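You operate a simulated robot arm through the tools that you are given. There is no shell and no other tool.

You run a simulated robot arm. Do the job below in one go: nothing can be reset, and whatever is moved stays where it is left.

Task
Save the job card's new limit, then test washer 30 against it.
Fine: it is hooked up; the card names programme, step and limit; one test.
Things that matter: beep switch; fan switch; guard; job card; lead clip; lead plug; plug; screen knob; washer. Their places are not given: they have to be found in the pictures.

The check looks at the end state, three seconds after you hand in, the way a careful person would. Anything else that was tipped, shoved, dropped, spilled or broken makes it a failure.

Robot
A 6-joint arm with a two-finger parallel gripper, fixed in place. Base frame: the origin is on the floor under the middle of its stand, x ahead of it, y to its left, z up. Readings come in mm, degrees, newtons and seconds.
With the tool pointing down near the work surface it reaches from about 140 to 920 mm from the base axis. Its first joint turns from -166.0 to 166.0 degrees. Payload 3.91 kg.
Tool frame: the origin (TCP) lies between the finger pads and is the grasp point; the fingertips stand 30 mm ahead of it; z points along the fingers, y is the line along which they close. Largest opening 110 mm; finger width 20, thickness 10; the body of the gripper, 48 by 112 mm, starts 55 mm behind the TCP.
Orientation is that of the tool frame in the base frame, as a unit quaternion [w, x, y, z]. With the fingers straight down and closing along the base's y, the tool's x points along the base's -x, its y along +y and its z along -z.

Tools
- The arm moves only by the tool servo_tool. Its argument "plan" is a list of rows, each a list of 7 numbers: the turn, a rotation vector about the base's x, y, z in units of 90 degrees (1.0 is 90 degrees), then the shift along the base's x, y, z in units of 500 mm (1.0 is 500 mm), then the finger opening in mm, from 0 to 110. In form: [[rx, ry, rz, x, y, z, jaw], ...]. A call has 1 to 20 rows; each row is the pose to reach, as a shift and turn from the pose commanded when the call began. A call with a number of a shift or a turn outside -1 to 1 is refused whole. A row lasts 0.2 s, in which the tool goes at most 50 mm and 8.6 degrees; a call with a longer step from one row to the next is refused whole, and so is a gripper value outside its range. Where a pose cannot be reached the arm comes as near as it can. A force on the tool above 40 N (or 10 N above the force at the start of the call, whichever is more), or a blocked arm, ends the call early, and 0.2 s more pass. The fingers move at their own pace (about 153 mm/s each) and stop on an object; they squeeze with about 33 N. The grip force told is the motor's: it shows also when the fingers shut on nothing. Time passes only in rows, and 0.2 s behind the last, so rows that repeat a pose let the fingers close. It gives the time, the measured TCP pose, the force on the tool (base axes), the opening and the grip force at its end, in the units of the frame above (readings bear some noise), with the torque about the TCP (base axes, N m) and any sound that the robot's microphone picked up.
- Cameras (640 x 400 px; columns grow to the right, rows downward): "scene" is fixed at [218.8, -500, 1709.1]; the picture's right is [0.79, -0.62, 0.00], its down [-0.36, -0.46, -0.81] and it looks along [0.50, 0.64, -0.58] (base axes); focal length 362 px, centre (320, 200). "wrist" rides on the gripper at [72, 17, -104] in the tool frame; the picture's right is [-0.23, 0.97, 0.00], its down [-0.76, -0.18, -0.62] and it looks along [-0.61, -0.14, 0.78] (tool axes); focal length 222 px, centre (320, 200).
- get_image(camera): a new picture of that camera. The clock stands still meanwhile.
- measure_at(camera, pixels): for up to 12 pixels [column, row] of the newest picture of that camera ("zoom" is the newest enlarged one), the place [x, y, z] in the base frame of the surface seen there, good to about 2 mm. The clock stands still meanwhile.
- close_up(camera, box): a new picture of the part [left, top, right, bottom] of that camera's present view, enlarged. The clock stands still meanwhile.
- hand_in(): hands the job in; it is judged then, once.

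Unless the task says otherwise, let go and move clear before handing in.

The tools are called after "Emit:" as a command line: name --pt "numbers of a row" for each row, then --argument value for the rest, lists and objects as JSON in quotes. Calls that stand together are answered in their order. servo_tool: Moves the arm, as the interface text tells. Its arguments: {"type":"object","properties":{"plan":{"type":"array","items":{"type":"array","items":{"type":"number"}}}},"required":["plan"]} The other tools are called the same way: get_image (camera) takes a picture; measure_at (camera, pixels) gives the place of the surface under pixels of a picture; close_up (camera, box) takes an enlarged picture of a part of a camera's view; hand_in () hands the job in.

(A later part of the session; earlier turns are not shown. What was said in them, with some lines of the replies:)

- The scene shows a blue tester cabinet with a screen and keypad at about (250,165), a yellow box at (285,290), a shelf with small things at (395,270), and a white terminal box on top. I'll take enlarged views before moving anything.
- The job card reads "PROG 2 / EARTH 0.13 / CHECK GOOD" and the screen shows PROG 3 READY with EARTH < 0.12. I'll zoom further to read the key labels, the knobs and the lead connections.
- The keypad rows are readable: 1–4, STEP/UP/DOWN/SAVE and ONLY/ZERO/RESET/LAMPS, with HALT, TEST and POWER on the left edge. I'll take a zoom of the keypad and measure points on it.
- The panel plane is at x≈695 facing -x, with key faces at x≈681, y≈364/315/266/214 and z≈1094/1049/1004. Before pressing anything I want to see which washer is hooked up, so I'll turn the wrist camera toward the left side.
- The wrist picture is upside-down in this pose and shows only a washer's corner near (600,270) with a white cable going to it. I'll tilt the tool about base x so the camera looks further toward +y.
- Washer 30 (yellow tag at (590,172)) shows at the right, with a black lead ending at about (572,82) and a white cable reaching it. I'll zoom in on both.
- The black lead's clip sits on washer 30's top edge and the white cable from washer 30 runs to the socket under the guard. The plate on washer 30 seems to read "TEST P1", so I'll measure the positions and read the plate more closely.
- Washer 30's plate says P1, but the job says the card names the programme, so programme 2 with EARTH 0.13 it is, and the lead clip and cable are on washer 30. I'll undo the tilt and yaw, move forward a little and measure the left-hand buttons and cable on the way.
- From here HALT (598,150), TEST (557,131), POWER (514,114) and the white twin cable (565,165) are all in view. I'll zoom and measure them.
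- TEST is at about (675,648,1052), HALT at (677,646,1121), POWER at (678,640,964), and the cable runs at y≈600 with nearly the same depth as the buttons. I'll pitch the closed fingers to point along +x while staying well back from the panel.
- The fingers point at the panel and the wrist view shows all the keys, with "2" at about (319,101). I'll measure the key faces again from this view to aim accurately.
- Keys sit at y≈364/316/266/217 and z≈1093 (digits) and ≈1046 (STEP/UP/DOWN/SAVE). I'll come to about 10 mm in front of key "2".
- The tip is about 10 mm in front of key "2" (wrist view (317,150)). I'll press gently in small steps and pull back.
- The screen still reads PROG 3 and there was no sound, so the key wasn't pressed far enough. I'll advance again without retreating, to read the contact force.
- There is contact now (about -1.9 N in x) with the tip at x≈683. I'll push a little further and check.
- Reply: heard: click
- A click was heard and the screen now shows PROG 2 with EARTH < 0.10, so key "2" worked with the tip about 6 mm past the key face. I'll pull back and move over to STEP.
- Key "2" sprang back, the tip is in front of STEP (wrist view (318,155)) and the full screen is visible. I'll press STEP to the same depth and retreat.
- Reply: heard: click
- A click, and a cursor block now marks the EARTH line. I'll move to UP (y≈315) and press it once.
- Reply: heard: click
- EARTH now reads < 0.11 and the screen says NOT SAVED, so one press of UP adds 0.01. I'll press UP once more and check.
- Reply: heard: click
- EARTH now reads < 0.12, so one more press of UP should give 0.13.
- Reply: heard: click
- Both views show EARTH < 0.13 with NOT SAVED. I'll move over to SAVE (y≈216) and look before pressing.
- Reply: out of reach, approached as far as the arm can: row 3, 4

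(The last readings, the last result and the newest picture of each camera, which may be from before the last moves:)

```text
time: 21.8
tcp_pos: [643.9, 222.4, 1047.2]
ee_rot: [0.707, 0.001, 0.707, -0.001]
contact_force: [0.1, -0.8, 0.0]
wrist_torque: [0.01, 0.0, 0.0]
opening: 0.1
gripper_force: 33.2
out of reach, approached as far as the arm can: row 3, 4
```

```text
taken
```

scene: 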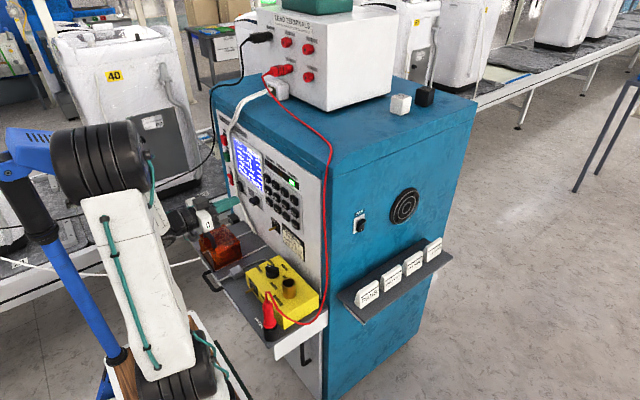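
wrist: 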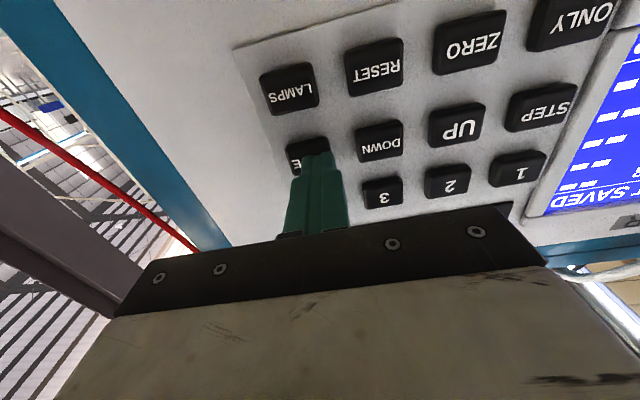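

The arm stopped at y≈222 with "out of reach" on the last rows, though the tip still overlaps SAVE in the wrist view (315,155). I'll check the arm's posture in the scene picture before choosing how to proceed.

Emit:
get_image --camera "scene"

Emit:
close_up --camera "scene" --box '[30, 80, 350, 300]'

```text
taken
```

scene: 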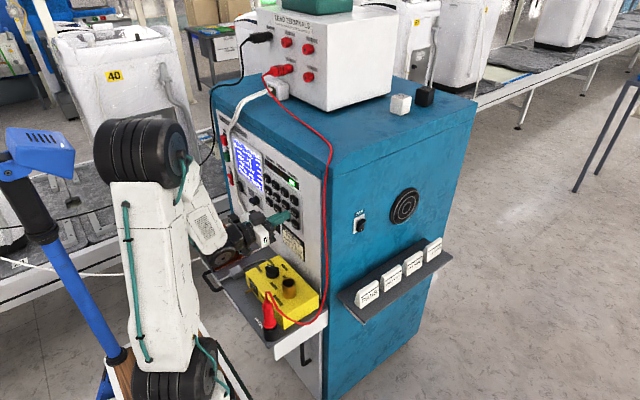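

```text
1.82 times, centred on (190, 190) of scene
```

zoom: 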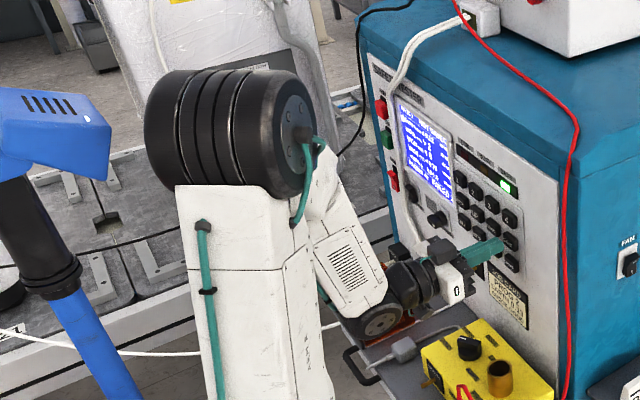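

The elbow is folded hard, so the limit here is being too close to the base; nearer the panel it should reach. I'll move a few millimetres forward and read the pose.

Emit:
servo_tool --pt "0 0 0 0.012 0 0 0" --pt "0 0 0 0.012 0 0 0"

```text
time: 22.4
tcp_pos: [650.2, 222.2, 1047.3]
ee_rot: [0.707, 0.0, 0.707, 0.0]
contact_force: [0.0, -0.9, -0.6]
wrist_torque: [0.01, 0.02, 0.0]
opening: 0.0
gripper_force: 33.2
```

The pose is now (650,222,1047), just at the key face with no force. I'll shift 5 mm toward the key's middle and press SAVE.

Emit:
servo_tool --pt "0 0 0 0 -0.01 0 0" --pt "0 0 0 0.006 -0.01 0 0" --pt "0 0 0 0.01 -0.01 0 0" --pt "0 0 0 0.014 -0.01 0 0" --pt "0 0 0 0.006 -0.006 0 0" --pt "0 0 0 -0.006 0 0 0"

Emit:
get_image --camera "wrist"

Emit:
close_up --camera "scene" --box '[228, 135, 308, 195]'

```text
time: 23.8
tcp_pos: [645.7, 224.1, 1046.1]
ee_rot: [0.707, -0.001, 0.707, 0.001]
contact_force: [-0.3, -0.3, 0.7]
wrist_torque: [0.01, 0.03, 0.0]
opening: 0.0
gripper_force: 32.4
heard: click
```

```text
taken
```

wrist: 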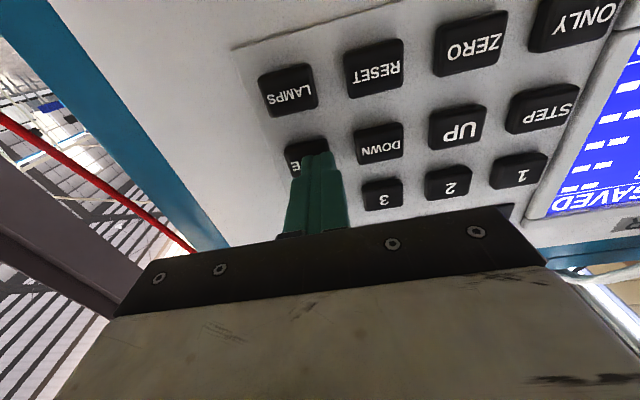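

```text
6.67 times, centred on (268, 165) of scene
```

zoom: 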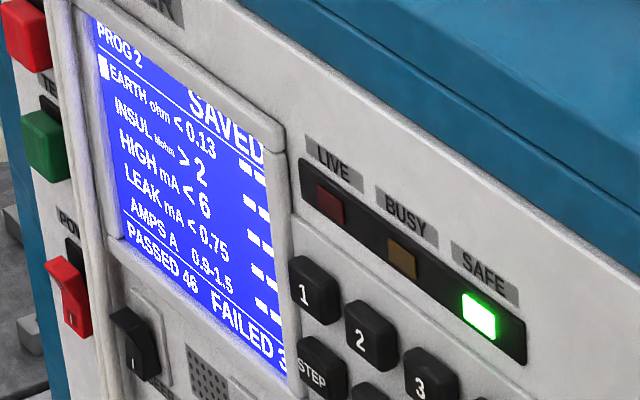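

The screen reads SAVED with PROG 2 EARTH < 0.13. Before swinging left to TEST I'll measure the lowest parts of the wrist against the guard so nothing on the shelf gets brushed.

Emit:
measure_at --camera "scene" --pixels '[[220, 255], [215, 265], [228, 258], [210, 250], [232, 240], [225, 270], [215, 240], [205, 245], [208, 282], [226, 276], [240, 262], [192, 235]]'

Emit:
close_up --camera "scene" --box '[180, 200, 290, 300]'

```text
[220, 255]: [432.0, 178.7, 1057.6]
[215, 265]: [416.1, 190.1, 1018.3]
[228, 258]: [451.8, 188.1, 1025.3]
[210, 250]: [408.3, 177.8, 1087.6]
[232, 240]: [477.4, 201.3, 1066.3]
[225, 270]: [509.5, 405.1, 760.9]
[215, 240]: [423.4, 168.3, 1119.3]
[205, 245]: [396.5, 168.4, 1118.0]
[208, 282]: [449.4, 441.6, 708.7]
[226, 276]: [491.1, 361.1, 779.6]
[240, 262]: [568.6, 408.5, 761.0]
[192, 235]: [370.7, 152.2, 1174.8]
```

```text
4.00 times, centred on (235, 250) of scene
```

zoom: 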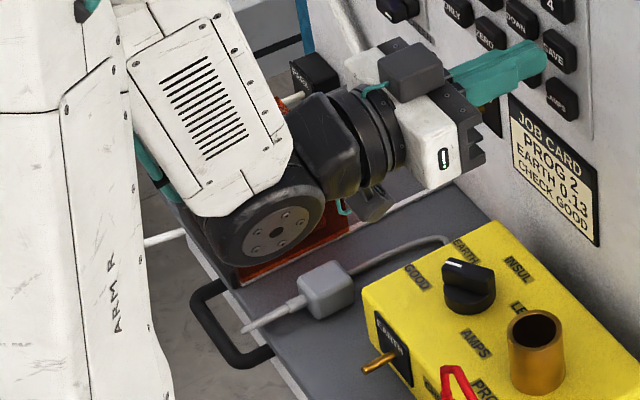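

The lowest wrist parts are around z≈1000 while the guard tops out near z≈850–880, so the path is clear. I'll back away from the panel past the white cable and stop in front of TEST.

Emit:
servo_tool --pt "0 0 0 0 0.09 0 0" --pt "0 0 0 -0.01 0.18 0 0" --pt "0 0 0 -0.04 0.27 0.004 0" --pt "0 0 0 -0.07 0.36 0.008 0" --pt "0 0 0 -0.092 0.45 0.012 0" --pt "0 0 0 -0.092 0.544 0.012 0" --pt "0 0 0 -0.092 0.638 0.012 0" --pt "0 0 0 -0.092 0.732 0.012 0" --pt "0 0 0 -0.092 0.826 0.012 0" --pt "0 0 0 -0.092 0.848 0.012 0" --pt "0 0 0 -0.092 0.848 0.012 0"

Emit:
get_image --camera "wrist"

Emit:
get_image --camera "scene"

```text
time: 26.2
tcp_pos: [601.0, 647.0, 1052.4]
ee_rot: [0.707, 0.001, 0.707, -0.001]
contact_force: [-0.2, -0.4, -0.4]
wrist_torque: [0.02, 0.0, 0.01]
opening: 0.0
gripper_force: 32.9
```

```text
taken
```

wrist: 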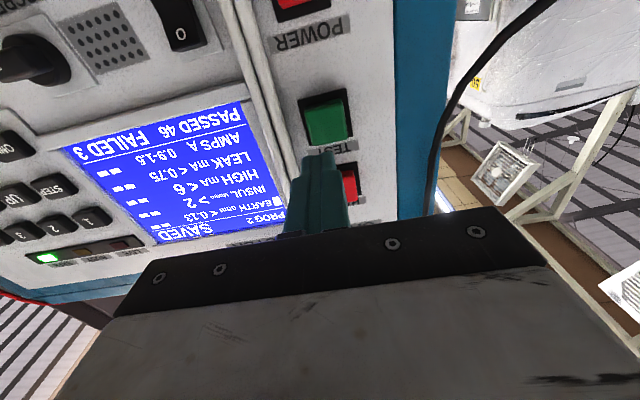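

```text
taken
```

scene: 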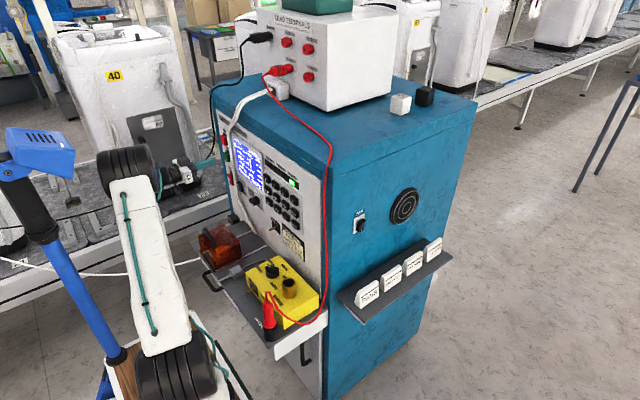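

TEST (326,120) and HALT (349,182) are in view ahead of the fingers. I'll measure TEST, the white cable next to it and the black lead.

Emit:
measure_at --camera "wrist" --pixels '[[326, 120], [312, 122], [342, 118], [326, 105], [327, 138], [350, 183], [275, 110], [283, 150], [265, 100], [455, 100], [430, 205], [327, 98]]'

Emit:
close_up --camera "wrist" --box '[230, 60, 410, 220]'

Emit:
close_up --camera "scene" --box '[200, 220, 260, 270]'

Emit:
close_up --camera "scene" --box '[230, 15, 310, 105]'

```text
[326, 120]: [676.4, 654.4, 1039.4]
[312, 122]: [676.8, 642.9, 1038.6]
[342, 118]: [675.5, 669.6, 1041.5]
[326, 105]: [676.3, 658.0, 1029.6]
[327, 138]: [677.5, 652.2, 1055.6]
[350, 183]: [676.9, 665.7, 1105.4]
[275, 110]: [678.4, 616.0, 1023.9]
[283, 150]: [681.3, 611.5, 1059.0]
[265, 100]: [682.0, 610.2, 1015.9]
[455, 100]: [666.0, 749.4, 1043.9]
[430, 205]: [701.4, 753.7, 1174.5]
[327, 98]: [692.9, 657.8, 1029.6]
```

```text
2.50 times, centred on (320, 140) of wrist
```

zoom: 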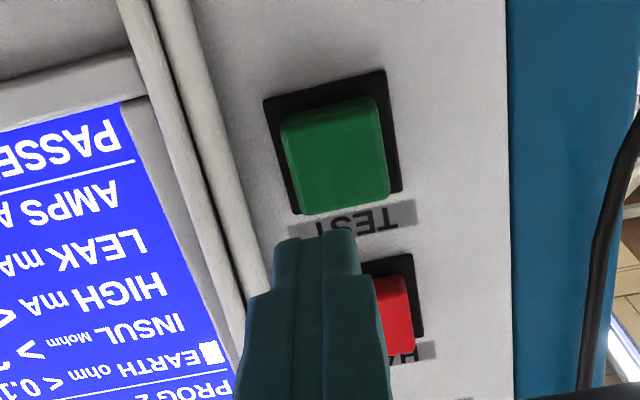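

```text
8.00 times, centred on (230, 245) of scene
```

zoom: 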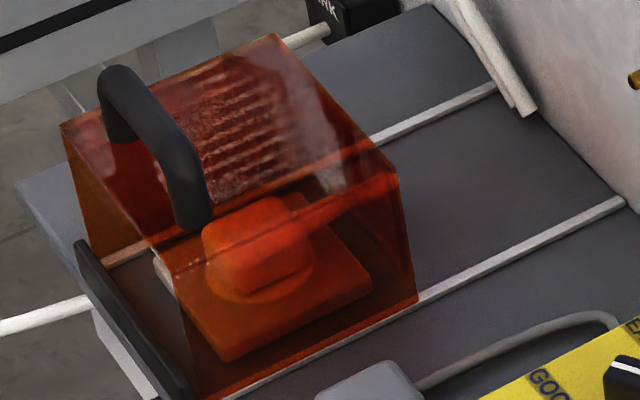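

```text
4.44 times, centred on (270, 60) of scene
```

zoom: 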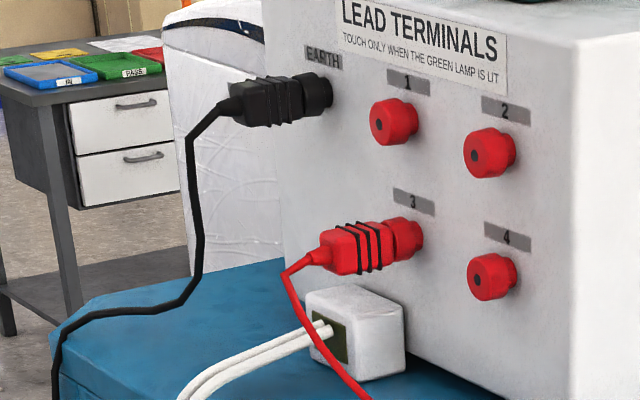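

The washer's plug is in the socket under the closed guard, the black lead plug is in EARTH, and the TEST button's middle is at about (676,656,1042). I'll line up in front of TEST about 7 mm off.

Emit:
servo_tool --pt "0 0 0 0.03 0.018 -0.02 0" --pt "0 0 0 0.06 0.018 -0.02 0" --pt "0 0 0 0.076 0.018 -0.02 0" --pt "0 0 0 0.076 0.018 -0.02 0"

Emit:
get_image --camera "wrist"

Emit:
close_up --camera "scene" --box '[180, 110, 300, 220]'

```text
time: 27.2
tcp_pos: [638.6, 656.6, 1042.6]
ee_rot: [0.707, -0.001, 0.707, 0.0]
contact_force: [0.5, 0.8, -0.4]
wrist_torque: [0.02, 0.0, 0.03]
opening: 0.0
gripper_force: 33.0
```

```text
taken
```

wrist: 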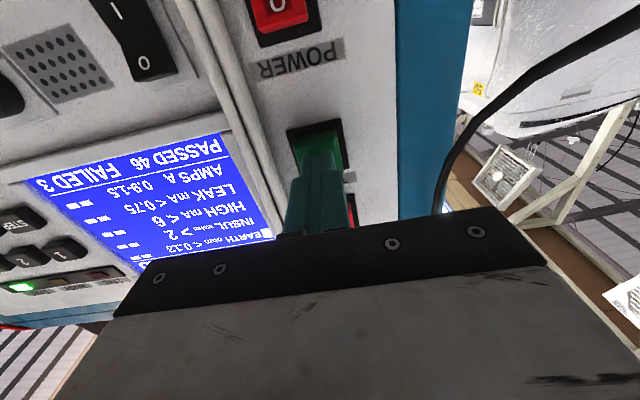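

```text
3.64 times, centred on (240, 165) of scene
```

zoom: 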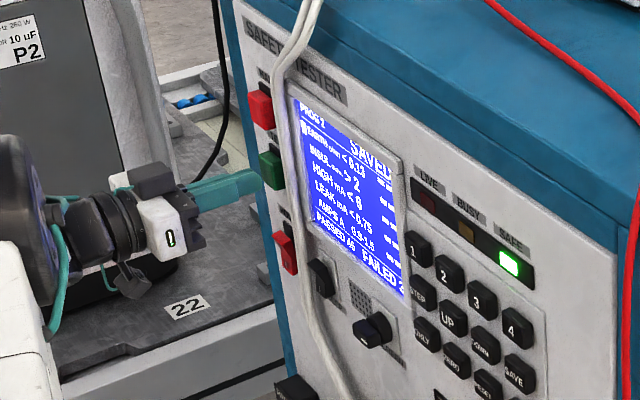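

The tip is centred on TEST. I'll press in slowly and stop to see whether it clicked.

Emit:
servo_tool --pt "0 0 0 0.012 0 0 0" --pt "0 0 0 0.018 0 0 0" --pt "0 0 0 0.022 0 0 0" --pt "0 0 0 0.026 0 0 0"

Emit:
close_up --camera "scene" --box '[228, 135, 308, 195]'

```text
time: 28.2
tcp_pos: [650.7, 656.1, 1044.4]
ee_rot: [0.707, 0.0, 0.707, 0.0]
contact_force: [-3.4, -1.5, -0.5]
wrist_torque: [0.01, 0.0, -0.06]
opening: 0.3
gripper_force: 32.8
heard: click
```

```text
6.67 times, centred on (268, 165) of scene
```

zoom: 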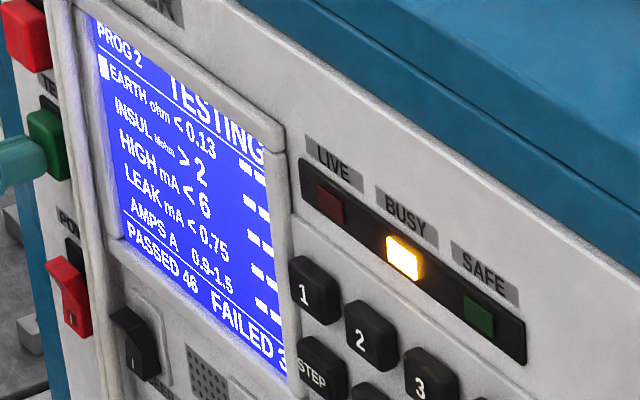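

The click was heard and the screen shows TESTING with the BUSY lamp lit. I'll pull straight back from the button and wait clear of everything while the test runs.

Emit:
servo_tool --pt "0 0 0 -0.02 0 0 0" --pt "0 0 0 -0.06 0 0 0" --pt "0 0 0 -0.12 0 0 0" --pt "0 0 0 -0.18 0 0 0" --pt "0 0 0 -0.18 0 0 0" --pt "0 0 0 -0.18 0 0 0" --pt "0 0 0 -0.18 0 0 0" --pt "0 0 0 -0.18 0 0 0" --pt "0 0 0 -0.18 0 0 0" --pt "0 0 0 -0.18 0 0 0"

Emit:
close_up --camera "scene" --box '[228, 135, 308, 195]'

```text
time: 30.4
tcp_pos: [561.6, 656.6, 1043.3]
ee_rot: [0.707, 0.0, 0.707, 0.0]
contact_force: [-0.5, -0.6, -0.3]
wrist_torque: [-0.03, 0.01, 0.01]
opening: 0.3
gripper_force: 32.3
```

```text
6.67 times, centred on (268, 165) of scene
```

zoom: 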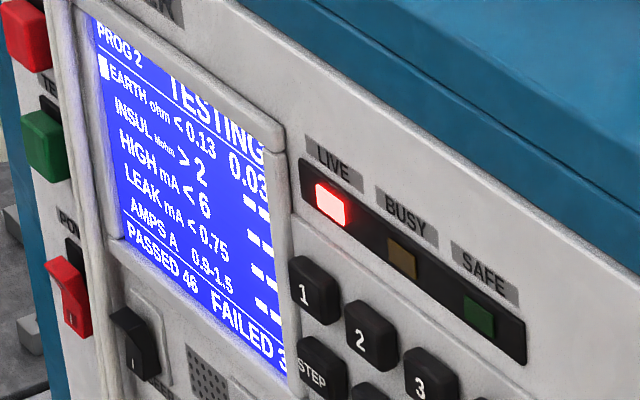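

EARTH measured 0.03 and the LIVE lamp is on, so the test is going on. I'll hold still and wait.

Emit:
servo_tool --pt "0 0 0 0 0 0 0" --pt "0 0 0 0 0 0 0" --pt "0 0 0 0 0 0 0" --pt "0 0 0 0 0 0 0" --pt "0 0 0 0 0 0 0" --pt "0 0 0 0 0 0 0" --pt "0 0 0 0 0 0 0" --pt "0 0 0 0 0 0 0" --pt "0 0 0 0 0 0 0" --pt "0 0 0 0 0 0 0" --pt "0 0 0 0 0 0 0" --pt "0 0 0 0 0 0 0" --pt "0 0 0 0 0 0 0" --pt "0 0 0 0 0 0 0" --pt "0 0 0 0 0 0 0"

Emit:
close_up --camera "scene" --box '[228, 135, 308, 195]'

```text
time: 33.6
tcp_pos: [561.8, 656.1, 1043.0]
ee_rot: [0.707, -0.001, 0.708, 0.0]
contact_force: [0.5, -0.2, -0.5]
wrist_torque: [0.01, -0.01, 0.06]
opening: 0.1
gripper_force: 32.6
```

```text
6.67 times, centred on (268, 165) of scene
```

zoom: 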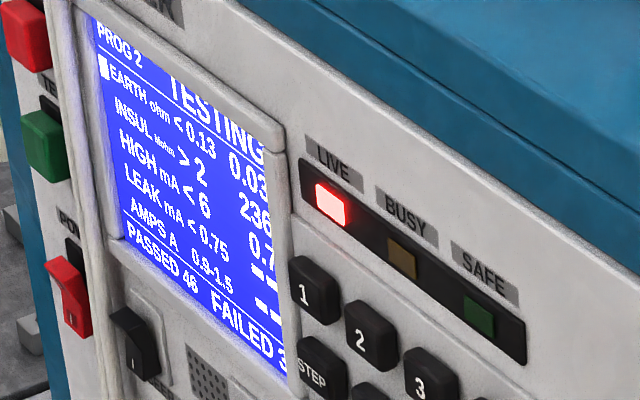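

INSUL 236 and HIGH 0.7 have been filled in, with LEAK and AMPS still to come and LIVE lit. I'll keep waiting.

Emit:
servo_tool --pt "0 0 0 0 0 0 0" --pt "0 0 0 0 0 0 0" --pt "0 0 0 0 0 0 0" --pt "0 0 0 0 0 0 0" --pt "0 0 0 0 0 0 0" --pt "0 0 0 0 0 0 0" --pt "0 0 0 0 0 0 0" --pt "0 0 0 0 0 0 0" --pt "0 0 0 0 0 0 0" --pt "0 0 0 0 0 0 0" --pt "0 0 0 0 0 0 0" --pt "0 0 0 0 0 0 0" --pt "0 0 0 0 0 0 0" --pt "0 0 0 0 0 0 0" --pt "0 0 0 0 0 0 0" --pt "0 0 0 0 0 0 0" --pt "0 0 0 0 0 0 0"

Emit:
close_up --camera "scene" --box '[228, 135, 308, 195]'

```text
time: 37.2
tcp_pos: [562.7, 655.3, 1043.9]
ee_rot: [0.707, -0.001, 0.707, 0.001]
contact_force: [-0.7, -0.3, 0.4]
wrist_torque: [-0.01, -0.03, -0.01]
opening: 0.0
gripper_force: 32.7
```

```text
6.67 times, centred on (268, 165) of scene
```

zoom: 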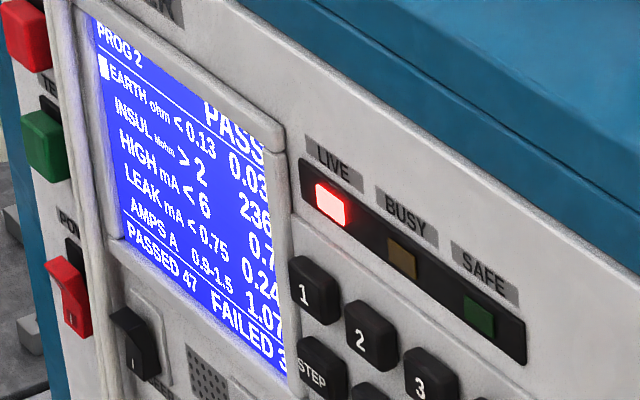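

The screen shows PASS with PASSED 47 / FAILED 3, but LIVE is still lit. I'll wait a little longer to see the SAFE lamp return.

Emit:
servo_tool --pt "0 0 0 0 0 0 0" --pt "0 0 0 0 0 0 0" --pt "0 0 0 0 0 0 0" --pt "0 0 0 0 0 0 0" --pt "0 0 0 0 0 0 0" --pt "0 0 0 0 0 0 0" --pt "0 0 0 0 0 0 0" --pt "0 0 0 0 0 0 0" --pt "0 0 0 0 0 0 0" --pt "0 0 0 0 0 0 0" --pt "0 0 0 0 0 0 0" --pt "0 0 0 0 0 0 0" --pt "0 0 0 0 0 0 0" --pt "0 0 0 0 0 0 0" --pt "0 0 0 0 0 0 0"

Emit:
close_up --camera "scene" --box '[228, 135, 308, 195]'

Emit:
get_image --camera "scene"

Emit:
get_image --camera "wrist"

```text
time: 40.4
tcp_pos: [563.0, 656.7, 1043.3]
ee_rot: [0.707, -0.002, 0.707, 0.001]
contact_force: [-0.1, -0.5, -0.3]
wrist_torque: [-0.02, 0.03, -0.03]
opening: 0.0
gripper_force: 33.1
```

```text
6.67 times, centred on (268, 165) of scene
```

zoom: 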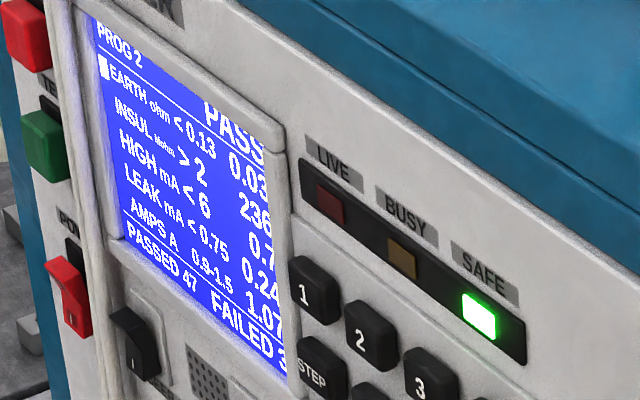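

```text
taken
```

scene: 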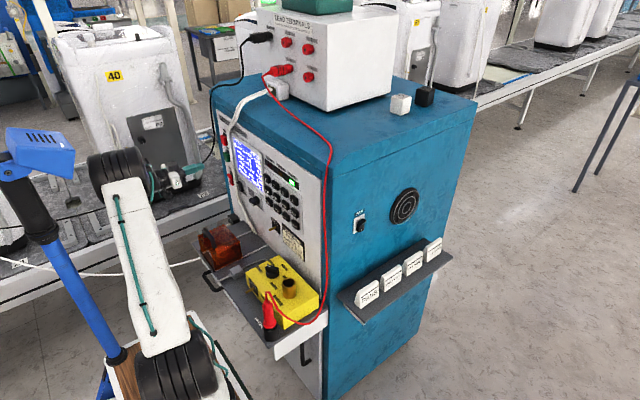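

```text
taken
```

wrist: 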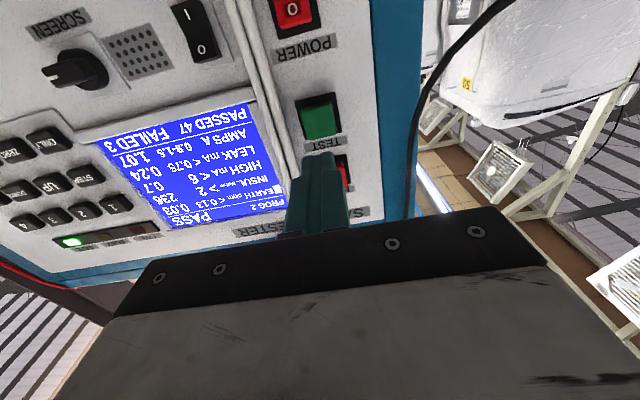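

The SAFE lamp is lit again, and the screen shows PROG 2, EARTH < 0.13 and PASS, with PASSED 47 / FAILED 3. The other items look untouched and the fingers are empty, about 85 mm clear of the panel, so I'm handing in.

Emit:
hand_in

```text
The job is handed in.
```

The card's new limit is saved (programme 2, EARTH < 0.13), and washer 30 passed its one test against it. After the test the SAFE lamp came back on, and the pass count went from 46 to 47, with failures still at 3.

| Step | Limit (programme 2) | Washer 30 |
|---|---|---|
| EARTH (ohm) | < 0.13 | 0.03 |
| INSUL (Mohm) | > 2 | 236 |
| HIGH (mA) | < 6 | 0.7 |
| LEAK (mA) | < 0.75 | 0.24 |
| AMPS (A) | 0.9–1.5 | 1.07 |

- **Programme mismatch:** washer 30's own plate says "TEST P1". I used programme 2 because you said the card names the programme. If the plate should decide, the test would have to be run again in programme 1.
- **"CHECK GOOD" on the card:** I did not run a check with the yellow check box, because only one test was allowed.
- **Hook-up:** before starting, I saw the plug in the socket under the closed guard. The lead clip was on washer 30, and the lead plug was in the EARTH terminal.

I pressed only the tester keys 2, STEP, UP (three times), SAVE and TEST. The arm is clear of the panel with nothing in the gripper.
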